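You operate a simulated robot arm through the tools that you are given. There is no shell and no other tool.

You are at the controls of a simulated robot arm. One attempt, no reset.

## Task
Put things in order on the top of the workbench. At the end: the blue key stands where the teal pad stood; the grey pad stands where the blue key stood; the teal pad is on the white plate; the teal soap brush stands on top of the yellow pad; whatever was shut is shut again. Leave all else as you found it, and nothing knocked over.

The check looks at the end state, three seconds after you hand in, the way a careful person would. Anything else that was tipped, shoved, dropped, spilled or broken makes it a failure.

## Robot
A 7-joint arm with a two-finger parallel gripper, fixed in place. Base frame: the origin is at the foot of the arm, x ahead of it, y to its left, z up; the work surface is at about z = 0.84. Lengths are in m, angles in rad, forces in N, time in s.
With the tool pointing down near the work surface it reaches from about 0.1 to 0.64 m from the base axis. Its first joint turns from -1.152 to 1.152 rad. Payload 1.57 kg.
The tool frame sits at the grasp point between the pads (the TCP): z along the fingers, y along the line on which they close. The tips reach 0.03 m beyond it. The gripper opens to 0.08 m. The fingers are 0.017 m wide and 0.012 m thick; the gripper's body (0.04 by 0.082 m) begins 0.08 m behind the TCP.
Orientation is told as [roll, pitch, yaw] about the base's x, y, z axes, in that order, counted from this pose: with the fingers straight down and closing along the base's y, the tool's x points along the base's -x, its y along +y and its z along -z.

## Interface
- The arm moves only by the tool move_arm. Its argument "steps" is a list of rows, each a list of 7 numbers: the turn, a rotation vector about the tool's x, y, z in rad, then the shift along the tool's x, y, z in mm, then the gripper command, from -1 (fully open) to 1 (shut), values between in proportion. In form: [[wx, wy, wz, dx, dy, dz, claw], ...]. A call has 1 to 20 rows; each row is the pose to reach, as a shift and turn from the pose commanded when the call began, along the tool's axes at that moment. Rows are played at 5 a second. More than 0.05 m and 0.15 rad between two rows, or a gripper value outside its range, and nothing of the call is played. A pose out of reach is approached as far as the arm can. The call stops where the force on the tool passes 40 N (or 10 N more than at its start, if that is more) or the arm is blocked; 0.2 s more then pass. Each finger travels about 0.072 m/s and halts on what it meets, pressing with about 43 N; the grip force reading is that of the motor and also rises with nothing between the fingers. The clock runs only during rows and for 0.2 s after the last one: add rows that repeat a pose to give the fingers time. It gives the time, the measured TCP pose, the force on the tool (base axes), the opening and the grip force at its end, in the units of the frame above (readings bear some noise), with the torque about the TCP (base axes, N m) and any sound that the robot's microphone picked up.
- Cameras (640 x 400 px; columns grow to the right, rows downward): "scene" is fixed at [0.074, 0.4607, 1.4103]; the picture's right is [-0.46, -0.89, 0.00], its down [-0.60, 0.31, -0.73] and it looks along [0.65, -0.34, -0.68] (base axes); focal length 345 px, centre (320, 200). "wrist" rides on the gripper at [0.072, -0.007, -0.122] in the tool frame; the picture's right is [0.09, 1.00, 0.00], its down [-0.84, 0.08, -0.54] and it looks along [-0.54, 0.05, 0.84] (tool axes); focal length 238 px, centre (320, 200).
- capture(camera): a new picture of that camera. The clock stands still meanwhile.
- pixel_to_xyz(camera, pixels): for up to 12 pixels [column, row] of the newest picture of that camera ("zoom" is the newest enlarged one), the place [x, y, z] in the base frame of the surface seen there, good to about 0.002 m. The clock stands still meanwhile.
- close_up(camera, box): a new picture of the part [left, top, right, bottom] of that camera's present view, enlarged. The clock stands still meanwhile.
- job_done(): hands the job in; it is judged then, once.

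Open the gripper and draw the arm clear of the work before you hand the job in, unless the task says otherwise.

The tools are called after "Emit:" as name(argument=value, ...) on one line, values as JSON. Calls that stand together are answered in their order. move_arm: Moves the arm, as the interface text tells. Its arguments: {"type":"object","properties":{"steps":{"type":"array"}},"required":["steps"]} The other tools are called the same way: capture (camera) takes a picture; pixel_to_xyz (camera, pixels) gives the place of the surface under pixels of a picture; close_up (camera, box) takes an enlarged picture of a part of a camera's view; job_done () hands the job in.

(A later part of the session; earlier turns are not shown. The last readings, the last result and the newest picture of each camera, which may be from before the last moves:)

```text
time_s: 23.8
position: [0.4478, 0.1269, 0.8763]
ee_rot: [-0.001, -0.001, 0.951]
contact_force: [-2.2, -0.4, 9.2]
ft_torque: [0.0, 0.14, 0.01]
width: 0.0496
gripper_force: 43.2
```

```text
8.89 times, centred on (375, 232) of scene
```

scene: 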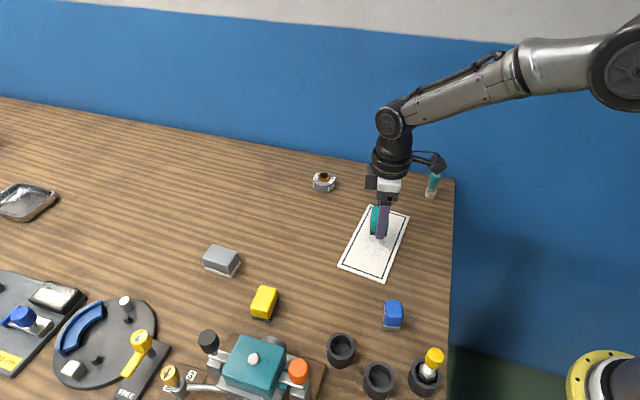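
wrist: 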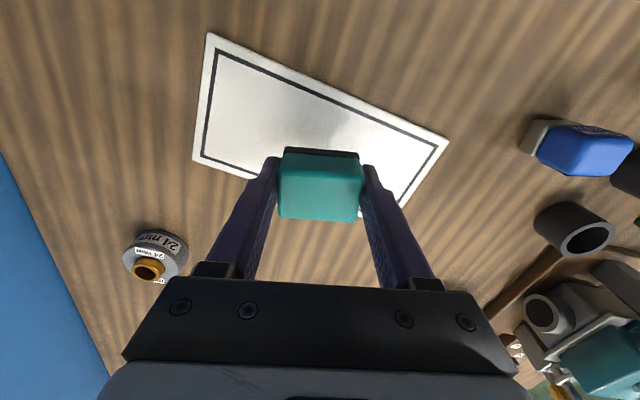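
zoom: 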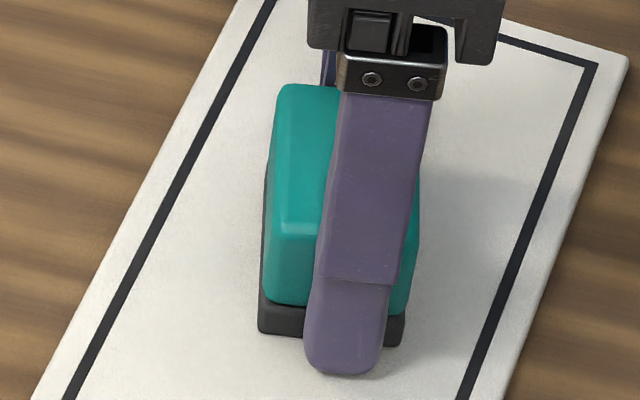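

The pad touched down (9 N upward force). I'll release it on the plate and then retreat straight up.

Emit:
move_arm(steps=[[0, 0, 0, 0, 0, 0, -0.4], [0, 0, 0, 0, 0, 0, -0.6], [0, 0, 0, 0, 0, 0, -0.9], [0, 0, 0, 0, 0, 0, -0.9], [0, 0, 0, 0, 0, -5, -0.9], [0, 0, 0, 0, 0, -15, -0.9], [0, 0, 0, 0, 0, -30, -0.9], [0, 0, 0, 0, 0, -50, -0.9], [0, 0, 0, 0, 0, -75, -0.9], [0, 0, 0, 0, 0, -110, -1], [0, 0, 0, 0, 0, -150, -1], [0, 0, 0, 0, 0, -150, -1]])

Emit:
capture(camera="scene")

Emit:
close_up(camera="scene", box=[335, 195, 415, 285])

Emit:
capture(camera="wrist")

```text
time_s: 26.4
position: [0.4484, 0.1274, 1.0256]
ee_rot: [0.0, 0.001, 0.95]
contact_force: [0.1, 2.0, 1.3]
ft_torque: [0.01, 0.0, -0.01]
width: 0.08
gripper_force: 0.0
```

```text
taken
```

scene: 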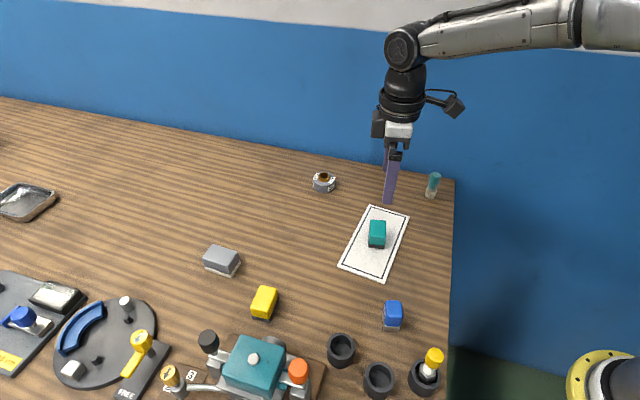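

```text
4.44 times, centred on (375, 240) of scene
```

zoom: 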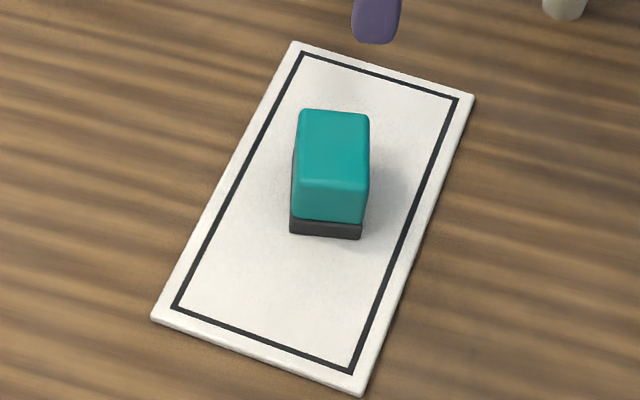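

```text
taken
```

wrist: 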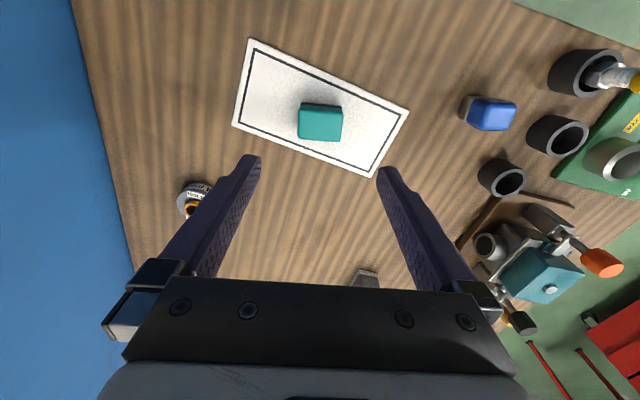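

The teal pad stands cleanly on the plate. Next I'll move over the blue key at ≈(0.281,0.214), hovering at z ≈0.985 with the same yaw.

Emit:
move_arm(steps=[[0, 0, 0, 4, 31, 5, -1], [0, 0, 0, 8, 62, 10, -1], [0, 0, 0, 12.7, 93, 15, -1], [0, 0, 0, 17, 124, 22, -1], [0, 0, 0, 21, 155, 30, -1], [0, 0, 0, 25.4, 185.8, 40, -1], [0, 0, 0, 25.4, 185.8, 40, -1]])

Emit:
capture(camera="wrist")

Emit:
close_up(camera="wrist", box=[270, 90, 370, 190])

Emit:
capture(camera="scene")

```text
time_s: 28.0
position: [0.2809, 0.214, 0.9855]
ee_rot: [0.0, 0.0, 0.952]
contact_force: [0.4, 0.6, -0.7]
ft_torque: [-0.04, 0.02, -0.02]
width: 0.0801
gripper_force: 0.1
```

```text
taken
```

wrist: 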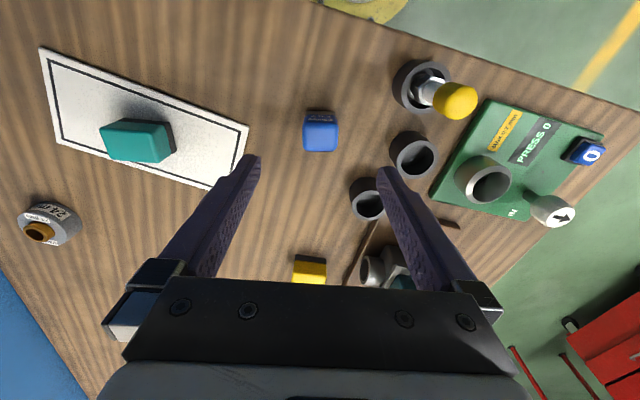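

```text
4.00 times, centred on (320, 140) of wrist
```

zoom: 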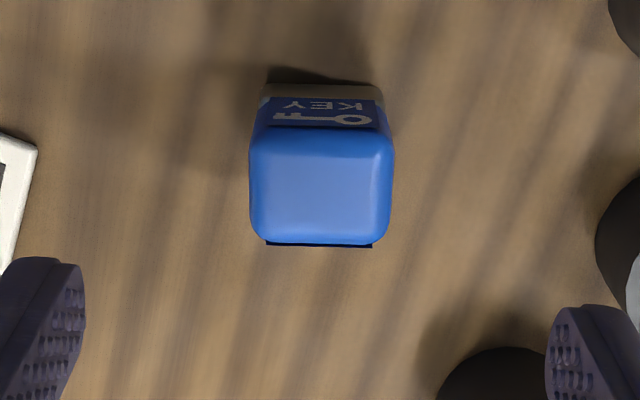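

```text
taken
```

scene: 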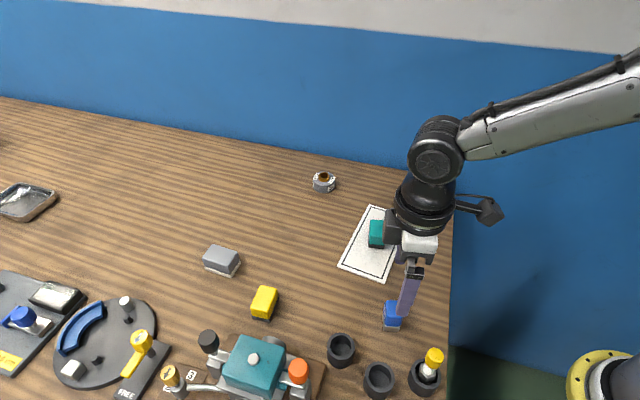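

The key sits at zoom (320,185) with its KEY label facing picture-up; its edges look level in the picture, i.e. yaw slightly more than mine. I'll measure its top corners and the nearby cups.

Emit:
pixel_to_xyz(camera="zoom", pixels=[[262, 140], [380, 140], [380, 230], [265, 230], [320, 185], [258, 185], [386, 185], [320, 135], [320, 236], [270, 95], [380, 97], [320, 92]])

Emit:
pixel_to_xyz(camera="wrist", pixels=[[352, 192], [385, 190], [368, 180], [368, 218], [393, 150], [435, 150], [413, 133], [413, 172]])

```text
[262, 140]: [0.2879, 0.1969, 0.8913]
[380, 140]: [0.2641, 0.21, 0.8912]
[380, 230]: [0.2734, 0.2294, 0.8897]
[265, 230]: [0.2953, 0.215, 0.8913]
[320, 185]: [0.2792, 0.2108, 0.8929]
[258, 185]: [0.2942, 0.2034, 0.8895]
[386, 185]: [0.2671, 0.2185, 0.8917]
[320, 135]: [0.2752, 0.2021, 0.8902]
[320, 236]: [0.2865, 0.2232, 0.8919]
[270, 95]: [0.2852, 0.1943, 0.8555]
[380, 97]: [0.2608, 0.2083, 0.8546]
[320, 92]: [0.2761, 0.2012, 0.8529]
```

```text
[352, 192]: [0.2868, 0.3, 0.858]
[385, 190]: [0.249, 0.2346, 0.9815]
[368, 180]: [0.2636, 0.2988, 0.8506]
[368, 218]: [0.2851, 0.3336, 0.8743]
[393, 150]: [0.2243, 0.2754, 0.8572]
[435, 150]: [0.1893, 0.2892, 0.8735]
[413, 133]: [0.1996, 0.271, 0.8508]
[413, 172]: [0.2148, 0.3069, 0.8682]
```

The key's edges lie at ≈150°, so I add 0.09 rad of yaw; its centre is ≈(0.2805,0.2135). Descending with a partly open gripper (≈66 mm) to keep off the cups.

Emit:
move_arm(steps=[[0, 0, -0.05, 1, 0, 15, -0.65], [0, 0, -0.095, 1, 0, 35, -0.65], [0, 0, -0.095, 1, 0, 55, -0.65], [0, 0, -0.095, 1, 0, 75, -0.65], [0, 0, -0.095, 1, 0, 92, -0.65], [0, 0, -0.095, 1, 0, 104, -0.65], [0, 0, -0.095, 1, 0, 110, -0.65], [0, 0, -0.095, 1, 0, 110, -0.65]])

Emit:
capture(camera="wrist")

Emit:
close_up(camera="scene", box=[340, 270, 450, 360])

```text
time_s: 29.8
position: [0.2813, 0.2132, 0.8761]
ee_rot: [0.0, 0.0, 1.045]
contact_force: [0.1, 0.3, -0.4]
ft_torque: [0.03, 0.01, 0.0]
width: 0.0659
gripper_force: 0.0
```

```text
taken
```

wrist: 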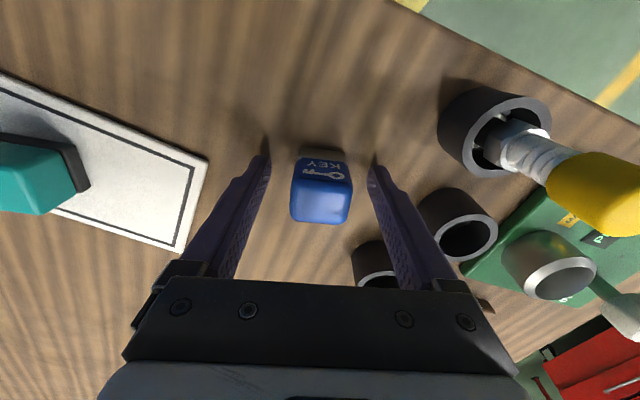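

```text
4.44 times, centred on (395, 315) of scene
```

zoom: 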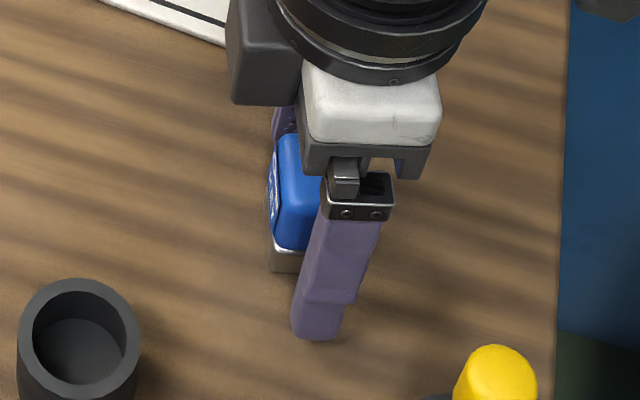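

The key is centred between the fingers at (321,190), clear of the cups. Closing.

Emit:
move_arm(steps=[[0, 0, 0, 0, 0, 0, 0], [0, 0, 0, 0, 0, 0, 1], [0, 0, 0, 0, 0, 0, 1], [0, 0, 0, 0, 0, 0, 1], [0, 0, 0, 0, 0, 0, 1]])

Emit:
move_arm(steps=[[0, 0, 0, 0, 0, -1, 1], [0, 0, 0, 0, 0, -2, 1], [0, 0, 0, 0, 0, -4, 1], [0, 0, 0, 0, 0, -6, 1], [0, 0, 0, 0, 0, -8, 1], [0, 0, 0, 0, 0, -10, 1]])

Emit:
close_up(camera="scene", box=[340, 270, 450, 360])

```text
time_s: 31.0
position: [0.2803, 0.2136, 0.8753]
ee_rot: [0.001, -0.001, 1.046]
contact_force: [-0.2, 0.6, 0.1]
ft_torque: [0.0, 0.01, -0.04]
width: 0.0336
gripper_force: 41.1
```

```text
time_s: 32.4
position: [0.2809, 0.2146, 0.886]
ee_rot: [-0.001, 0.001, 1.045]
contact_force: [0.6, -0.2, -0.4]
ft_torque: [-0.01, 0.02, 0.02]
width: 0.033
gripper_force: 41.2
```

```text
4.44 times, centred on (395, 315) of scene
```

zoom: 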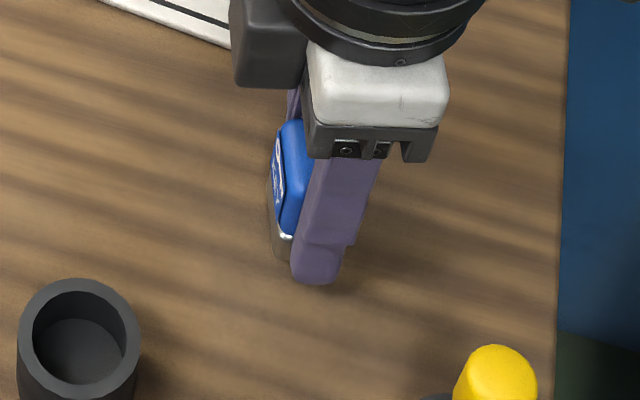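

The key appears to be lifting (width 0.033 steady). I'll lift further and check.

Emit:
move_arm(steps=[[0, 0, 0, 0, 0, -3, 1], [0, 0, 0, 0, 0, -7, 1], [0, 0, 0, 0, 0, -12, 1], [0, 0, 0, 0, 0, -18, 1], [0, 0, 0, 0, 0, -24, 1], [0, 0, 0, 0, 0, -30, 1], [0, 0, 0, 0, 0, -35, 1], [0, 0, 0, 0, 0, -38, 1], [0, 0, 0, 0, 0, -40, 1]])

Emit:
close_up(camera="scene", box=[340, 250, 450, 340])

Emit:
capture(camera="wrist")

```text
time_s: 34.4
position: [0.2804, 0.215, 0.9267]
ee_rot: [0.0, -0.001, 1.046]
contact_force: [0.1, 0.6, -0.4]
ft_torque: [0.02, 0.0, -0.04]
width: 0.033
gripper_force: 41.2
```

```text
4.44 times, centred on (395, 295) of scene
```

zoom: 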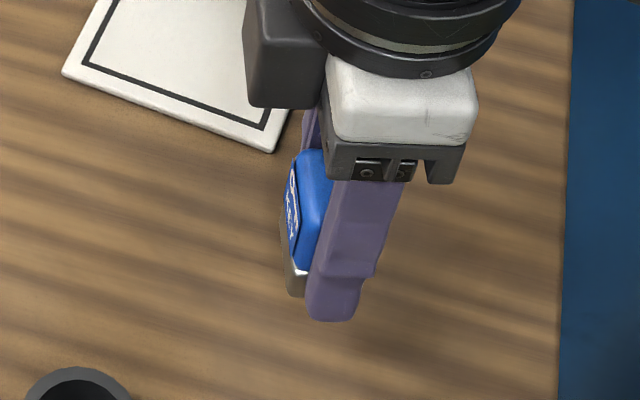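

```text
taken
```

wrist: 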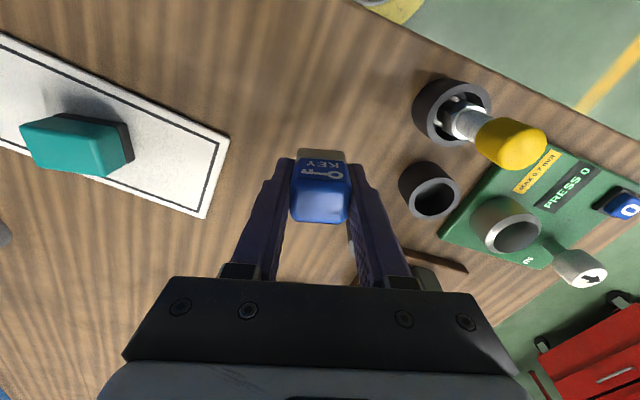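

The key is firmly held, its base about 50 mm above the bench. I'll carry it at this height to above the old teal spot (0.547,0.312), turning back 0.095 rad.

Emit:
move_arm(steps=[[0, 0, 0.005, -4, -3, 0, 1], [0, 0, 0.01, -12, -10, 0, 1], [0, 0, 0.015, -24, -20, 0, 1], [0, 0, 0.02, -38, -31, 0, 1], [0, 0, 0.03, -52, -43, 0, 1], [0, 0, 0.035, -66, -54.5, 0, 1], [0, 0, 0.04, -80, -66, 0, 1], [0, 0, 0.045, -94, -78, 0, 1], [0, 0, 0.05, -108, -89, 0, 1], [0, 0, 0.055, -122, -101, 0, 1], [0, 0, 0.06, -136, -112.5, 0, 1], [0, 0, 0.065, -150, -124, 0, 1], [0, 0, 0.07, -164, -136, 0, 1], [0, 0, 0.075, -178, -147, 0, 1], [0, 0, 0.08, -192, -159, 0, 1], [0, 0, 0.085, -203, -168, 0, 1], [0, 0, 0.09, -212, -175, 0, 1], [0, 0, 0.095, -217, -179.5, 0, 1], [0, 0, 0.095, -218.7, -181, 0, 1], [0, 0, 0.095, -218.7, -181, 0, 1]])

Emit:
capture(camera="wrist")

Emit:
capture(camera="scene")

```text
time_s: 38.6
position: [0.5466, 0.3119, 0.9249]
ee_rot: [0.002, -0.001, 0.951]
contact_force: [-0.6, 0.0, -0.4]
ft_torque: [-0.03, 0.0, 0.0]
width: 0.0331
gripper_force: 41.5
```

```text
taken
```

wrist: 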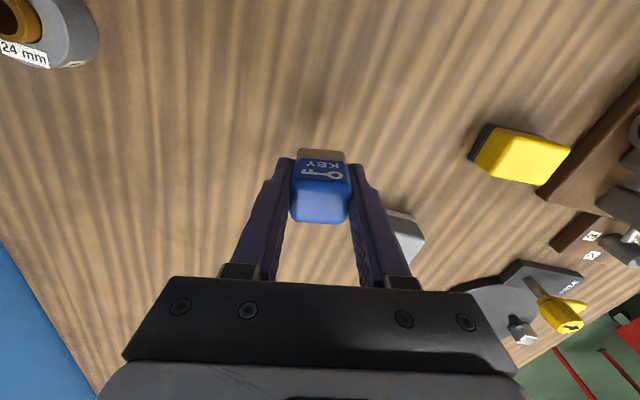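

```text
taken
```

scene: 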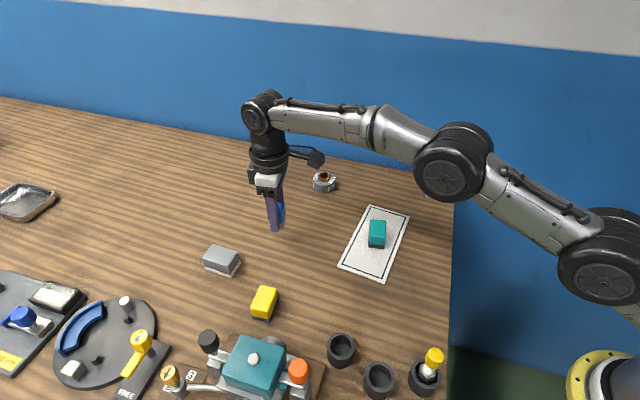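

The key is above the target; lowering to ≈1.5 mm above the bench.

Emit:
move_arm(steps=[[0, 0, 0, 0, 0, 4, 1], [0, 0, 0, 0, 0, 11, 1], [0, 0, 0, 0, 0, 19, 1], [0, 0, 0, 0, 0, 27, 1], [0, 0, 0, 0, 0, 35, 1], [0, 0, 0, 0, 0, 41, 1], [0, 0, 0, 0, 0, 45, 1], [0, 0, 0, 0, 0, 47.5, 1], [0, 0, 0, 0, 0, 48.5, 1], [0, 0, 0, 0, 0, 48.5, 1]])

Emit:
close_up(camera="scene", box=[238, 195, 308, 255])

```text
time_s: 40.8
position: [0.5465, 0.3126, 0.8774]
ee_rot: [0.001, -0.001, 0.95]
contact_force: [0.1, -0.2, -0.7]
ft_torque: [-0.01, -0.02, 0.01]
width: 0.0332
gripper_force: 41.5
```

```text
6.67 times, centred on (273, 225) of scene
```

zoom: 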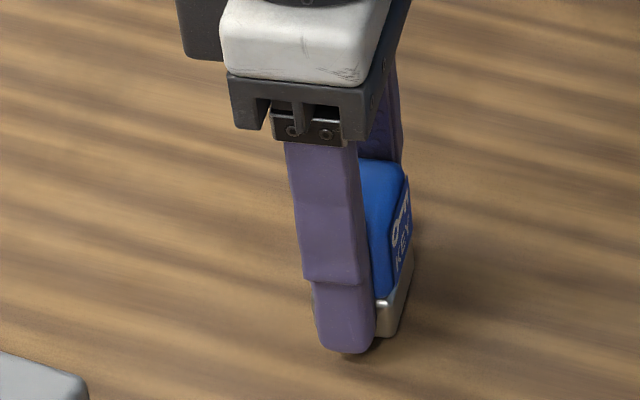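

Nearly down and no force yet. I'll lower in half-millimetre rows until it touches.

Emit:
move_arm(steps=[[0, 0, 0, 0, 0, 0.5, 1], [0, 0, 0, 0, 0, 1, 1], [0, 0, 0, 0, 0, 1.5, 1], [0, 0, 0, 0, 0, 1.5, 1]])

```text
time_s: 41.8
position: [0.5466, 0.3132, 0.876]
ee_rot: [-0.001, 0.0, 0.952]
contact_force: [-0.5, -0.2, -0.6]
ft_torque: [-0.01, 0.0, 0.02]
width: 0.033
gripper_force: 41.5
```

Emit:
move_arm(steps=[[0, 0, 0, 0, 0, 0.5, 1], [0, 0, 0, 0, 0, 1, 1], [0, 0, 0, 0, 0, 1, 1]])

```text
time_s: 42.6
position: [0.547, 0.3127, 0.8758]
ee_rot: [0.0, 0.0, 0.952]
contact_force: [-0.2, -0.7, 2.9]
ft_torque: [-0.03, 0.08, 0.01]
width: 0.033
gripper_force: 40.5
```

Light contact (≈3 N). I'll press 0.5 mm more, release, and retreat straight up.

Emit:
move_arm(steps=[[0, 0, 0, 0, 0, 0.5, 1], [0, 0, 0, 0, 0, 0.5, 0.1], [0, 0, 0, 0, 0, 0.5, -0.2], [0, 0, 0, 0, 0, 0.5, -0.8], [0, 0, 0, 0, 0, 0.5, -0.8], [0, 0, 0, 0, 0, -5, -0.8], [0, 0, 0, 0, 0, -15, -0.8], [0, 0, 0, 0, 0, -30, -0.8], [0, 0, 0, 0, 0, -50, -0.8], [0, 0, 0, 0, 0, -75, -1], [0, 0, 0, 0, 0, -100, -1], [0, 0, 0, 0, 0, -120, -1], [0, 0, 0, 0, 0, -120, -1]])

Emit:
capture(camera="wrist")

Emit:
capture(camera="scene")

Emit:
close_up(camera="scene", box=[195, 195, 305, 285])

```text
time_s: 45.4
position: [0.5462, 0.3122, 0.9954]
ee_rot: [-0.001, 0.0, 0.951]
contact_force: [0.2, -0.1, 0.0]
ft_torque: [0.01, -0.02, -0.02]
width: 0.0801
gripper_force: 0.0
```

```text
taken
```

wrist: 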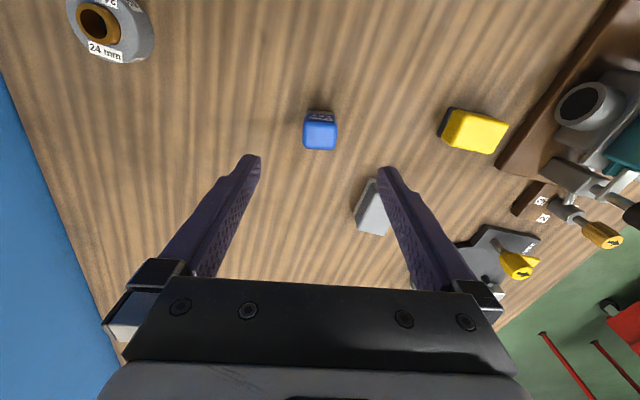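

```text
taken
```

scene: 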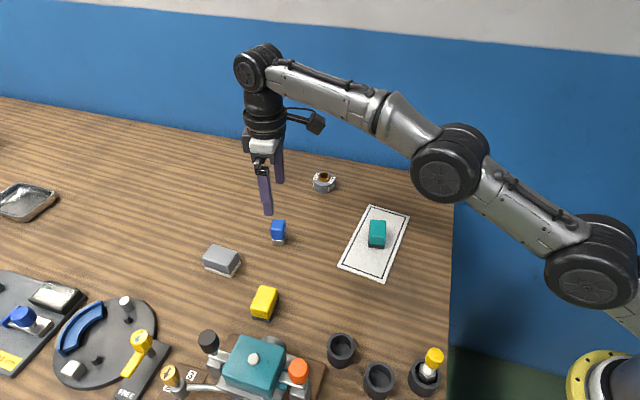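

```text
4.44 times, centred on (250, 240) of scene
```

zoom: 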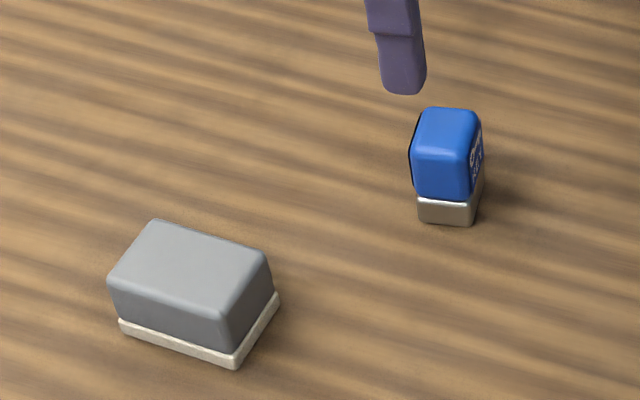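

The blue key stands where the teal pad was. Next the grey pad: it lies at radius ≈0.69, so I'll first back off to a hover at radius ≈0.61 with yaw ≈0.75, then tilt outward.

Emit:
move_arm(steps=[[0, 0, 0.05, -4, 26, 0, -1], [0, 0, 0.1, -9, 53, 0, -1], [0, 0, 0.15, -13, 80, 0, -1], [0, 0, 0.2, -17.7, 106, 0, -1], [0, 0, 0.2, -17.7, 106, 0, -1]])

Emit:
capture(camera="wrist")

Emit:
close_up(camera="wrist", box=[270, 100, 430, 260])

```text
time_s: 46.6
position: [0.4704, 0.388, 0.9938]
ee_rot: [0.0, 0.0, 0.748]
contact_force: [0.0, 0.3, 0.2]
ft_torque: [0.06, -0.02, -0.02]
width: 0.08
gripper_force: 0.1
```

```text
taken
```

wrist: 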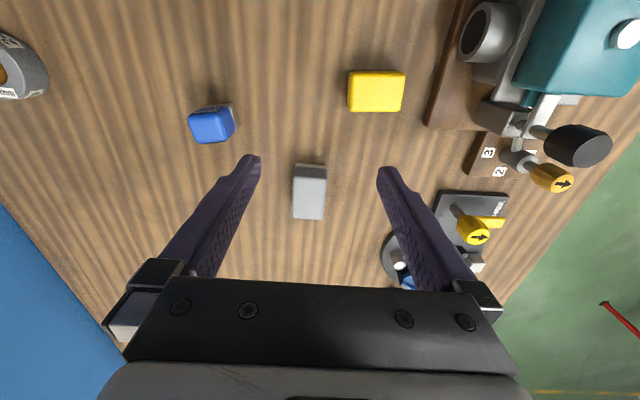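

```text
2.50 times, centred on (350, 180) of wrist
```

zoom: 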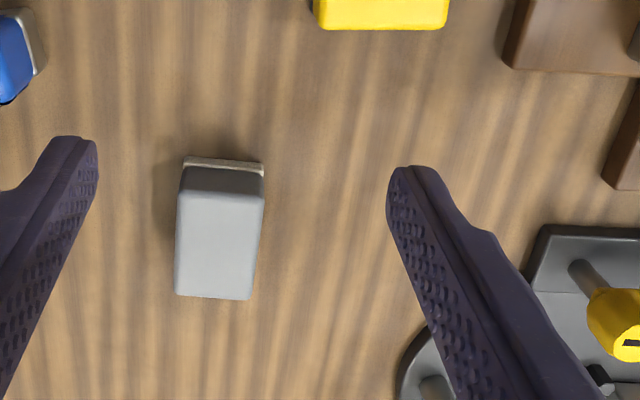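

The grey pad shows at (310,190) in the wrist view. I'll measure its top corners from here for precise centre and yaw.

Emit:
pixel_to_xyz(camera="zoom", pixels=[[185, 200], [258, 205], [248, 293], [180, 289], [217, 245], [180, 245], [253, 248], [217, 197], [213, 294], [185, 160], [262, 166], [222, 162]])

Emit:
pixel_to_xyz(camera="wrist", pixels=[[376, 92], [352, 78], [403, 80], [398, 110], [351, 108], [211, 125]])

```text
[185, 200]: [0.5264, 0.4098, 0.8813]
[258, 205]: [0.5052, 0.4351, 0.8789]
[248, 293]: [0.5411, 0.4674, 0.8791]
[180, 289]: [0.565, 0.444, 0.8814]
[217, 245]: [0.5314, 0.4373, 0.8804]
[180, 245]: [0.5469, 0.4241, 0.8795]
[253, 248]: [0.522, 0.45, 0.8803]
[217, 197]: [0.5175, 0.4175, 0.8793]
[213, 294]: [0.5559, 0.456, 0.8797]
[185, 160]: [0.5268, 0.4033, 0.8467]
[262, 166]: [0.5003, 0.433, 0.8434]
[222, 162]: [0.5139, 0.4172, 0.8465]
```

```text
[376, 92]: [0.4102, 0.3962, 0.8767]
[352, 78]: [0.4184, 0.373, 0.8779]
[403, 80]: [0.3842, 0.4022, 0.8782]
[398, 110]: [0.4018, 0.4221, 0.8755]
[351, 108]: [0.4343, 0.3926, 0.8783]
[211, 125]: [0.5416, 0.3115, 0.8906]
```

Grey centre ≈(0.534,0.439), long axis ≈42°, which matches my yaw. I'll tilt the tool outward by 0.3 rad about tool y while moving over it, and check whether the pose is reached.

Emit:
move_arm(steps=[[0, -0.1, 0, -20, -1.5, 10, -1], [0, -0.2, 0, -40, -3, 20, -1], [0, -0.3, 0, -60, -4.5, 30, -1], [0, -0.3, 0, -78, -5.8, 39, -1], [0, -0.3, 0, -78, -5.8, 39, -1], [0, -0.3, 0, -78, -5.8, 39, -1]])

Emit:
capture(camera="wrist")

Emit:
capture(camera="scene")

```text
time_s: 48.0
position: [0.5321, 0.4369, 0.9554]
ee_rot: [0.001, -0.301, 0.75]
contact_force: [0.1, -0.4, 0.0]
ft_torque: [0.03, 0.02, 0.0]
width: 0.0799
gripper_force: 0.2
```

```text
taken
```

wrist: 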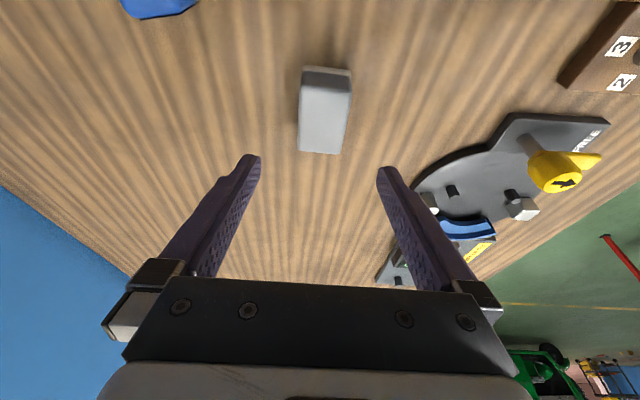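

```text
taken
```

scene: 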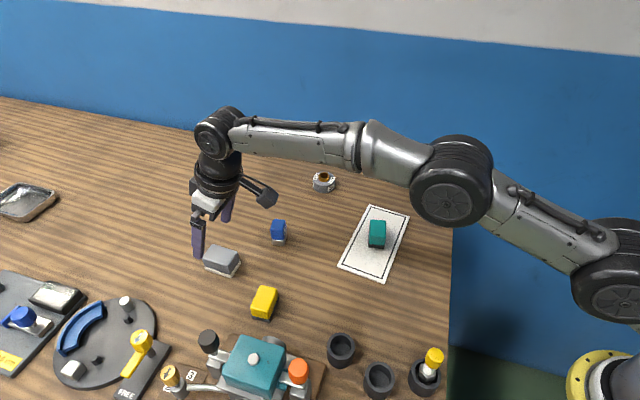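

The tilted pose was reached exactly at (0.532,0.437,0.955). Now I'll descend vertically (tool x/z mix) to TCP z ≈0.8735 with fingers open around the grey pad.

Emit:
move_arm(steps=[[0, 0, 0, 5.9, 0, 19.1, -1], [0, 0, 0, 11.8, 0, 38.2, -1], [0, 0, 0, 16.3, 0, 52.5, -1], [0, 0, 0, 20.1, 0, 65, -1], [0, 0, 0, 22.5, 0, 72.6, -1], [0, 0, 0, 23.6, 0, 76.4, -1], [0, 0, 0, 24.2, 0, 78.4, -1], [0, 0, 0, 24.2, 0, 78.4, -1]])

Emit:
capture(camera="wrist")

Emit:
close_up(camera="scene", box=[160, 170, 290, 290])

```text
time_s: 49.8
position: [0.532, 0.4389, 0.8738]
ee_rot: [0.0, -0.299, 0.751]
contact_force: [-1.0, -0.6, 0.1]
ft_torque: [-0.01, -0.01, 0.0]
width: 0.0803
gripper_force: 0.1
```

```text
taken
```

wrist: 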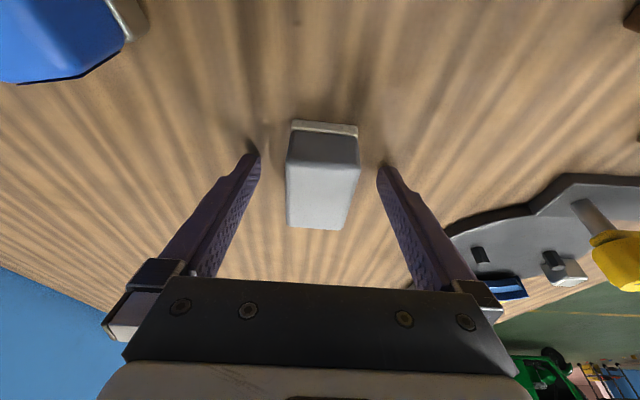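

```text
3.33 times, centred on (225, 230) of scene
```

zoom: 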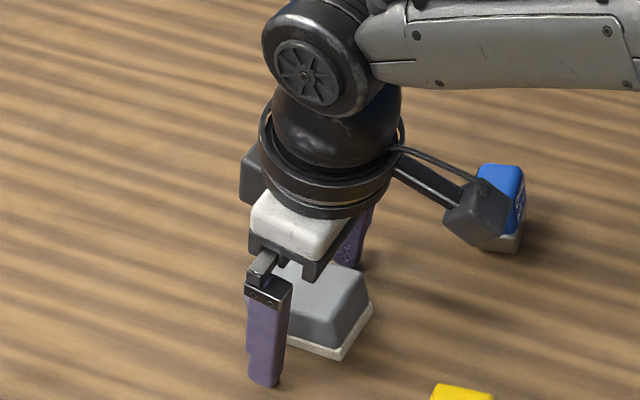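

The grey pad is between the fingers at (323,175), and the camera box is well above everything. Closing.

Emit:
move_arm(steps=[[0, 0, 0, 0, 0, 0, 0], [0, 0, 0, 0, 0, 0, 1], [0, 0, 0, 0, 0, 0, 1], [0, 0, 0, 0, 0, 0, 1], [0, 0, 0, 0, 0, 0, 1], [0, 0, 0, 0, 0, 0, 1]])

Emit:
capture(camera="wrist")

Emit:
close_up(camera="scene", box=[160, 170, 290, 290])

```text
time_s: 51.2
position: [0.5326, 0.4386, 0.8733]
ee_rot: [0.0, -0.301, 0.75]
contact_force: [-0.4, -0.2, 0.2]
ft_torque: [0.01, 0.04, 0.0]
width: 0.0393
gripper_force: 43.1
```

```text
taken
```

wrist: 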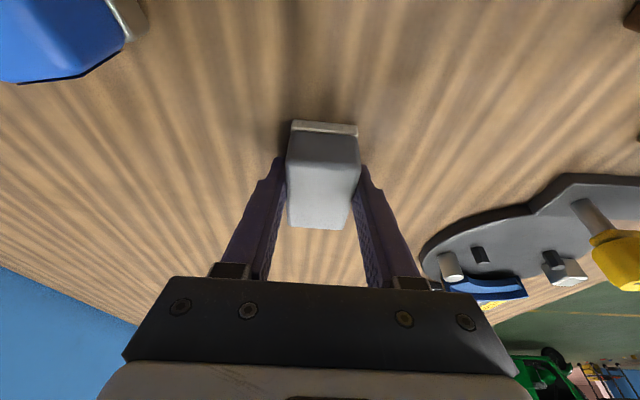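

```text
3.33 times, centred on (225, 230) of scene
```

zoom: 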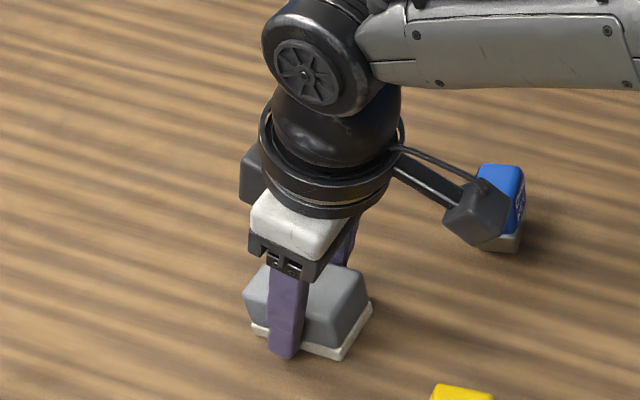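

Gripped at 0.039 near the pad's middle. I'll lift vertically in small steps and check.

Emit:
move_arm(steps=[[0, 0, 0, -0.3, 0, -1, 1], [0, 0, 0, -0.6, 0, -1.9, 1], [0, 0, 0, -0.9, 0, -2.9, 1], [0, 0, 0, -1.2, 0, -3.8, 1], [0, 0, 0, -1.5, 0, -4.8, 1], [0, 0, 0, -1.8, 0, -5.7, 1], [0, 0, 0, -2.4, 0, -7.6, 1], [0, 0, 0, -3, 0, -9.6, 1]])

Emit:
close_up(camera="scene", box=[160, 170, 290, 290])

Emit:
capture(camera="wrist")

```text
time_s: 53.0
position: [0.5318, 0.4366, 0.8846]
ee_rot: [0.0, -0.3, 0.75]
contact_force: [-0.2, 0.0, -0.1]
ft_torque: [-0.01, 0.0, 0.02]
width: 0.0395
gripper_force: 42.9
```

```text
3.33 times, centred on (225, 230) of scene
```

zoom: 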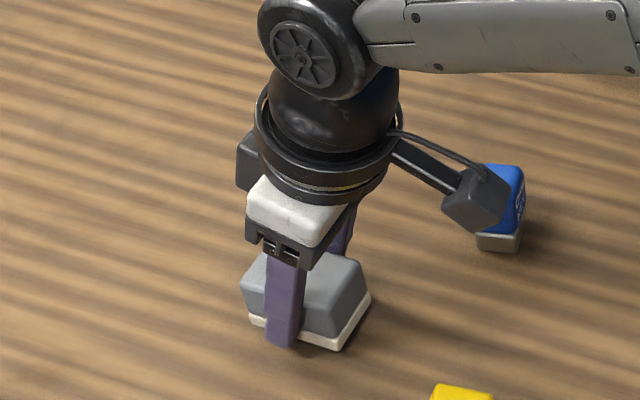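

```text
taken
```

wrist: 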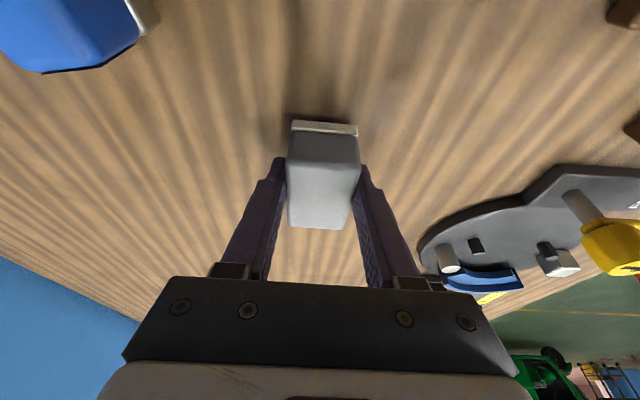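

The pad stays fixed relative to the fingers while the background recedes, so it is held. I'll lift ≈47 mm more to clear the yellow pad on the way.

Emit:
move_arm(steps=[[0, 0, 0, -0.9, 0, -2.9, 1], [0, 0, 0, -2.1, 0, -6.7, 1], [0, 0, 0, -3.8, 0, -12.4, 1], [0, 0, 0, -5.9, 0, -19.1, 1], [0, 0, 0, -8, 0, -25.8, 1], [0, 0, 0, -10, 0, -32.5, 1], [0, 0, 0, -12.1, 0, -39.2, 1], [0, 0, 0, -13.3, 0, -43, 1], [0, 0, 0, -13.9, 0, -44.9, 1], [0, 0, 0, -13.9, 0, -44.9, 1]])

Emit:
close_up(camera="scene", box=[160, 150, 290, 270])

Emit:
capture(camera="wrist")

```text
time_s: 55.2
position: [0.5319, 0.4373, 0.9315]
ee_rot: [0.0, -0.302, 0.75]
contact_force: [-1.1, 0.2, -0.5]
ft_torque: [0.0, 0.03, -0.02]
width: 0.0393
gripper_force: 43.5
```

```text
3.33 times, centred on (225, 210) of scene
```

zoom: 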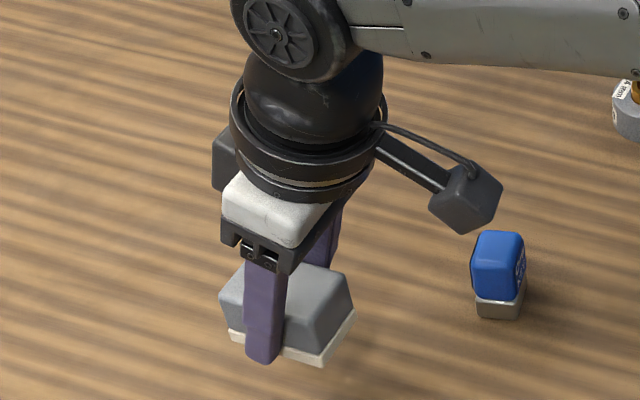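

```text
taken
```

wrist: 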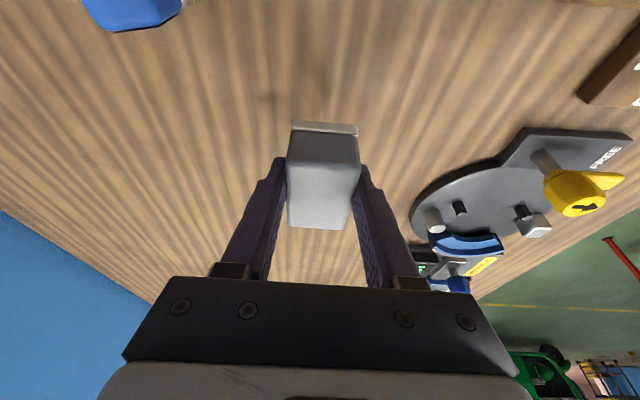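

Held securely at z ≈0.93. I'll carry it toward the key's old spot, keeping tilt and height, first about three quarters of the way.

Emit:
move_arm(steps=[[0, 0, 0, 3.2, 0.1, -1.0, 1], [0, 0, 0, 9.7, 0.2, -3.0, 1], [0, 0, 0, 19.4, 0.5, -6.0, 1], [0, 0, 0, 32.4, 0.8, -10.0, 1], [0, 0, 0, 47.0, 1.2, -14.5, 1], [0, 0, 0, 61.5, 1.5, -19.0, 1], [0, 0, 0, 76.1, 1.9, -23.5, 1], [0, 0, 0, 90.7, 2.3, -28.1, 1], [0, 0, 0, 105.3, 2.6, -32.6, 1], [0, 0, 0, 119.8, 3.0, -37.1, 1], [0, 0, 0, 134.4, 3.4, -41.6, 1], [0, 0, 0, 149.0, 3.7, -46.1, 1], [0, 0, 0, 163.6, 4.1, -50.6, 1], [0, 0, 0, 178.1, 4.5, -55.1, 1], [0, 0, 0, 192.7, 4.8, -59.6, 1], [0, 0, 0, 207.3, 5.2, -64.1, 1], [0, 0, 0, 220.3, 5.5, -68.1, 1], [0, 0, 0, 230.0, 5.8, -71.1, 1], [0, 0, 0, 236.4, 5.9, -73.1, 1], [0, 0, 0, 239.7, 6.0, -74.1, 1]])

Emit:
capture(camera="scene")

Emit:
capture(camera="wrist")

```text
time_s: 59.4
position: [0.3446, 0.2708, 0.9285]
ee_rot: [0.0, -0.299, 0.75]
contact_force: [-0.3, 0.1, -1.0]
ft_torque: [0.03, 0.0, 0.0]
width: 0.0391
gripper_force: 42.9
```

```text
taken
```

scene: 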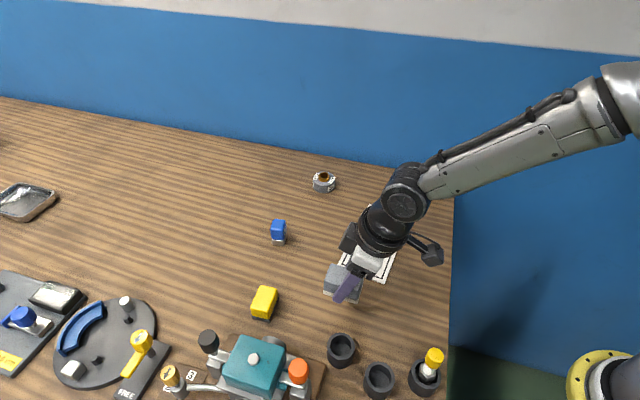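

```text
taken
```

wrist: 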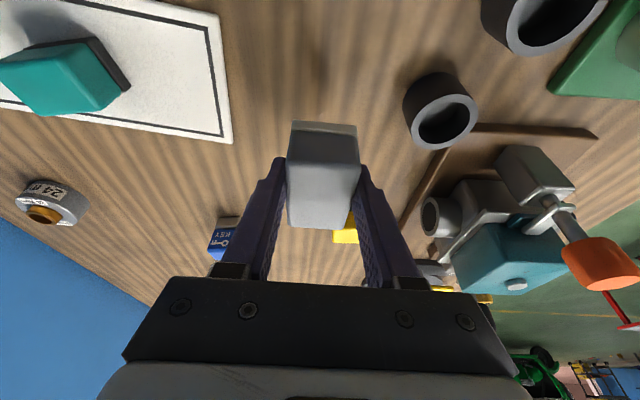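

All good. I'll cover the remaining stretch to above (0.2785,0.2115).

Emit:
move_arm(steps=[[0, 0, 0, 4, 0.1, -1.2, 1], [0, 0, 0, 13, 0.3, -4, 1], [0, 0, 0, 26, 0.6, -8.1, 1], [0, 0, 0, 40, 1, -12.4, 1], [0, 0, 0, 54, 1.3, -16.7, 1], [0, 0, 0, 67, 1.7, -20.8, 1], [0, 0, 0, 77, 1.9, -23.9, 1], [0, 0, 0, 82.5, 2.1, -25.6, 1], [0, 0, 0, 84.2, 2.1, -26.1, 1], [0, 0, 0, 84.2, 2.1, -26.1, 1]])

Emit:
capture(camera="scene")

Emit:
capture(camera="wrist")

```text
time_s: 61.6
position: [0.2792, 0.211, 0.9318]
ee_rot: [0.0, -0.3, 0.751]
contact_force: [-0.4, 0.3, -0.8]
ft_torque: [0.03, 0.0, 0.01]
width: 0.0394
gripper_force: 42.9
```

```text
taken
```

scene: 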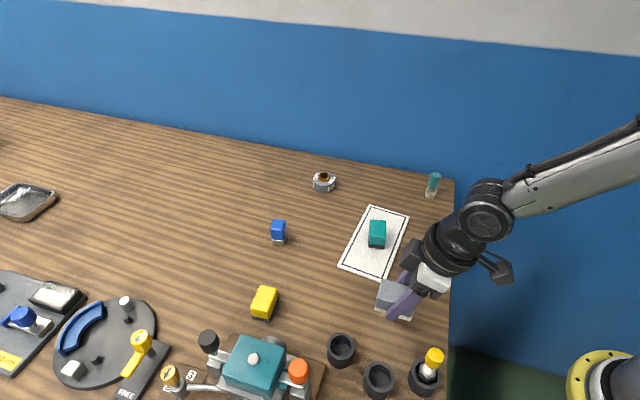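

```text
taken
```

wrist: 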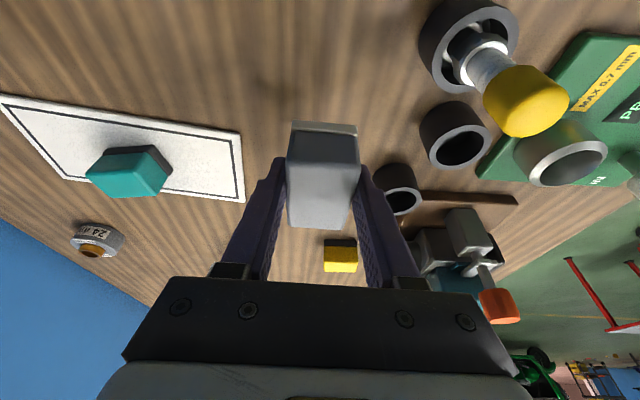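

The pad is over the key's old spot. Lowering vertically to ≈1.5 mm above the bench.

Emit:
move_arm(steps=[[0, 0, 0, 1.2, 0, 3.8, 1], [0, 0, 0, 3.3, 0, 10.5, 1], [0, 0, 0, 5.6, 0, 18.2, 1], [0, 0, 0, 8, 0, 25.8, 1], [0, 0, 0, 10.3, 0, 33.4, 1], [0, 0, 0, 12.4, 0, 40.1, 1], [0, 0, 0, 14.2, 0, 45.9, 1], [0, 0, 0, 15.4, 0, 49.7, 1], [0, 0, 0, 16.1, 0, 52.1, 1], [0, 0, 0, 16.4, 0, 53, 1], [0, 0, 0, 16.4, 0, 53, 1]])

Emit:
close_up(camera="scene", box=[350, 260, 450, 350])

```text
time_s: 64.0
position: [0.2794, 0.2118, 0.8754]
ee_rot: [0.0, -0.3, 0.75]
contact_force: [-0.5, 0.3, -0.9]
ft_torque: [-0.01, 0.01, -0.02]
width: 0.0394
gripper_force: 43.5
```

```text
4.44 times, centred on (400, 305) of scene
```

zoom: 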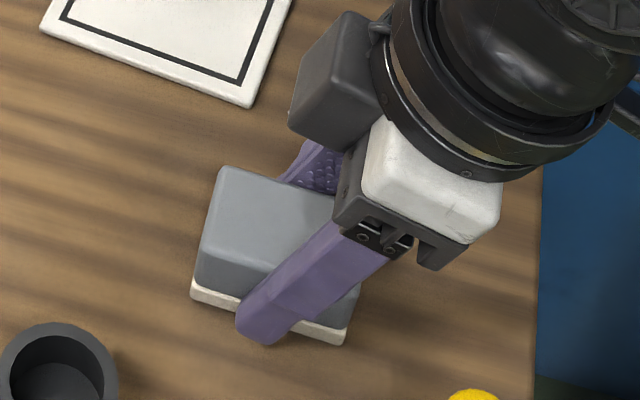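

Almost down, no contact force yet. Lowering by half-millimetres.

Emit:
move_arm(steps=[[0, 0, 0, 0.15, 0, 0.48, 1], [0, 0, 0, 0.3, 0, 0.96, 1], [0, 0, 0, 0.44, 0, 1.43, 1], [0, 0, 0, 0.44, 0, 1.43, 1]])

```text
time_s: 65.0
position: [0.2798, 0.2121, 0.8729]
ee_rot: [0.0, -0.299, 0.752]
contact_force: [-0.8, -0.4, 2.9]
ft_torque: [-0.05, 0.12, -0.01]
width: 0.0396
gripper_force: 42.6
```

Touchdown at ≈3 N. I'll press 0.5 mm, release to ≈64 mm opening, and back out upward.

Emit:
move_arm(steps=[[0, 0, 0, 0.15, 0, 0.48, 1], [0, 0, 0, 0.15, 0, 0.48, -0.1], [0, 0, 0, 0.15, 0, 0.48, -0.35], [0, 0, 0, 0.15, 0, 0.48, -0.6], [0, 0, 0, 0.15, 0, 0.48, -0.6], [0, 0, 0, -1.5, 0, -4.8, -0.6], [0, 0, 0, -4.4, 0, -14.3, -0.6], [0, 0, 0, -8.9, 0, -28.7, -0.6], [0, 0, 0, -14.8, 0, -47.8, -0.6], [0, 0, 0, -22.2, 0, -71.6, -1], [0, 0, 0, -29.6, 0, -95.5, -1], [0, 0, 0, -36.9, 0, -119.4, -1], [0, 0, 0, -36.9, 0, -119.4, -1]])

Emit:
capture(camera="scene")

Emit:
close_up(camera="scene", box=[340, 260, 450, 360])

Emit:
capture(camera="wrist")

```text
time_s: 67.8
position: [0.2794, 0.2115, 0.9989]
ee_rot: [0.0, -0.299, 0.749]
contact_force: [-1.0, -0.3, 0.1]
ft_torque: [-0.02, 0.02, 0.0]
width: 0.0802
gripper_force: 0.0
```

```text
taken
```

scene: 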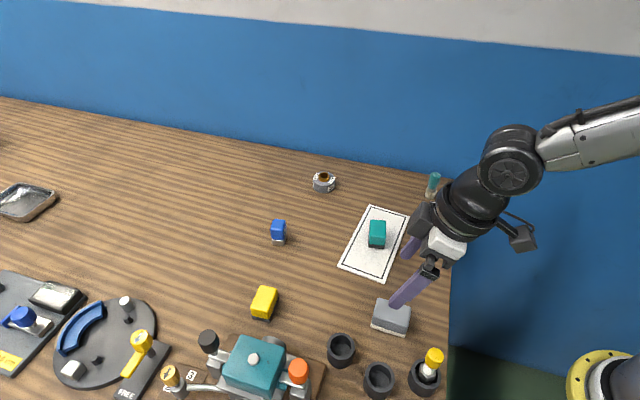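

```text
4.00 times, centred on (395, 310) of scene
```

zoom: 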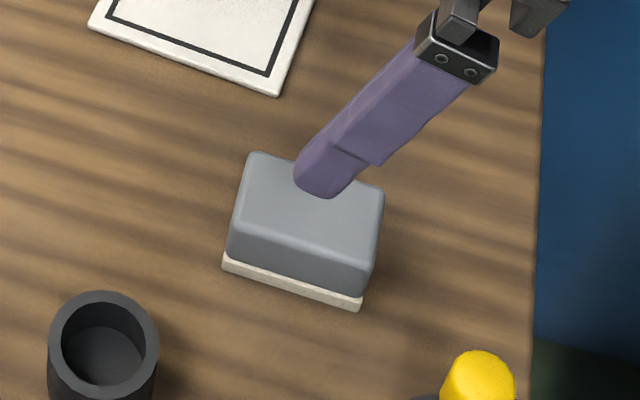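

```text
taken
```

wrist: 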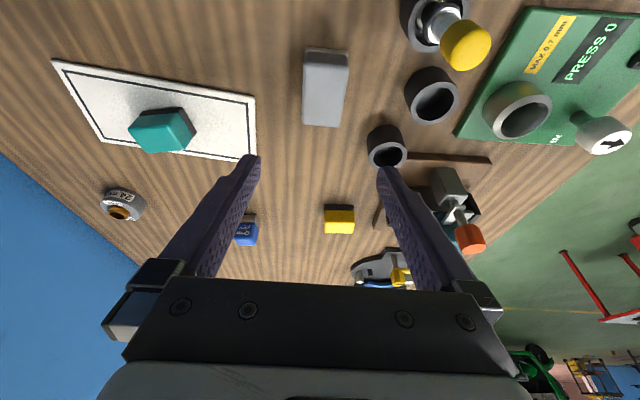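

The grey pad stands at the key's former spot. I'll verify its centre against (0.2805,0.2135).

Emit:
pixel_to_xyz(camera="wrist", pixels=[[308, 58], [346, 62], [337, 122], [304, 118], [326, 90], [340, 90], [308, 90]])

Emit:
pixel_to_xyz(camera="zoom", pixels=[[255, 160], [378, 197], [368, 250], [240, 220], [225, 262], [360, 305]])

```text
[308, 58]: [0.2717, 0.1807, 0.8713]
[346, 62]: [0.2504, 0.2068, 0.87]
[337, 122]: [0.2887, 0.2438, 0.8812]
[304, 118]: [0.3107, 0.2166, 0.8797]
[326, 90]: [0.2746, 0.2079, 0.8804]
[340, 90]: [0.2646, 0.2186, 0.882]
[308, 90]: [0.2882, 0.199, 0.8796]
```

```text
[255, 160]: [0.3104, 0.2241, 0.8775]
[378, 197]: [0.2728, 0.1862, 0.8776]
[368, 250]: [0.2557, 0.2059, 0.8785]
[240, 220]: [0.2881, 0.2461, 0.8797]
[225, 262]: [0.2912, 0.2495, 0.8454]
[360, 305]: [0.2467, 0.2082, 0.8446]
```

The grey pad's centre measures ≈(0.281,0.214), right where the key was. Next I'll straighten the tool, rising 40 mm, before going to the brush.

Emit:
move_arm(steps=[[0, 0.1, 0, -4, 0, -13, -1], [0, 0.2, 0, -8, 0, -25, -1], [0, 0.3, 0, -11.8, 0, -38.2, -1], [0, 0.3, 0, -11.8, 0, -38.2, -1]])

Emit:
close_up(camera="scene", box=[405, 160, 465, 205])

Emit:
pixel_to_xyz(camera="zoom", pixels=[[325, 130], [295, 130], [360, 135], [325, 112], [325, 150], [318, 200], [310, 250], [300, 275], [285, 300], [275, 340], [240, 310], [318, 310]])

```text
time_s: 68.8
position: [0.2795, 0.2122, 1.0389]
ee_rot: [-0.001, 0.0, 0.751]
contact_force: [-0.8, 0.8, -0.1]
ft_torque: [0.0, -0.03, 0.0]
width: 0.0801
gripper_force: 0.1
```

```text
8.89 times, centred on (435, 182) of scene
```

zoom: 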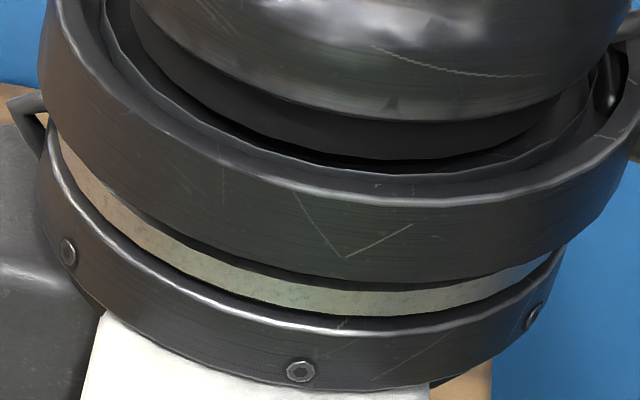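

```text
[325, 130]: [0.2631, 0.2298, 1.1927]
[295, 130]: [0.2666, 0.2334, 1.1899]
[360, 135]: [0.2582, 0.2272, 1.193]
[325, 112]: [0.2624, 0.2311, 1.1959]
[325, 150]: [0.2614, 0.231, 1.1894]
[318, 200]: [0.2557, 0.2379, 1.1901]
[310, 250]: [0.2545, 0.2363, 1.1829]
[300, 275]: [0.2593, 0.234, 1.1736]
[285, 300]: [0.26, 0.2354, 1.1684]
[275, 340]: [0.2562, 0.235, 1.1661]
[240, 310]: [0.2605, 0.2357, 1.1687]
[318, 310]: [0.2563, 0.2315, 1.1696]
```

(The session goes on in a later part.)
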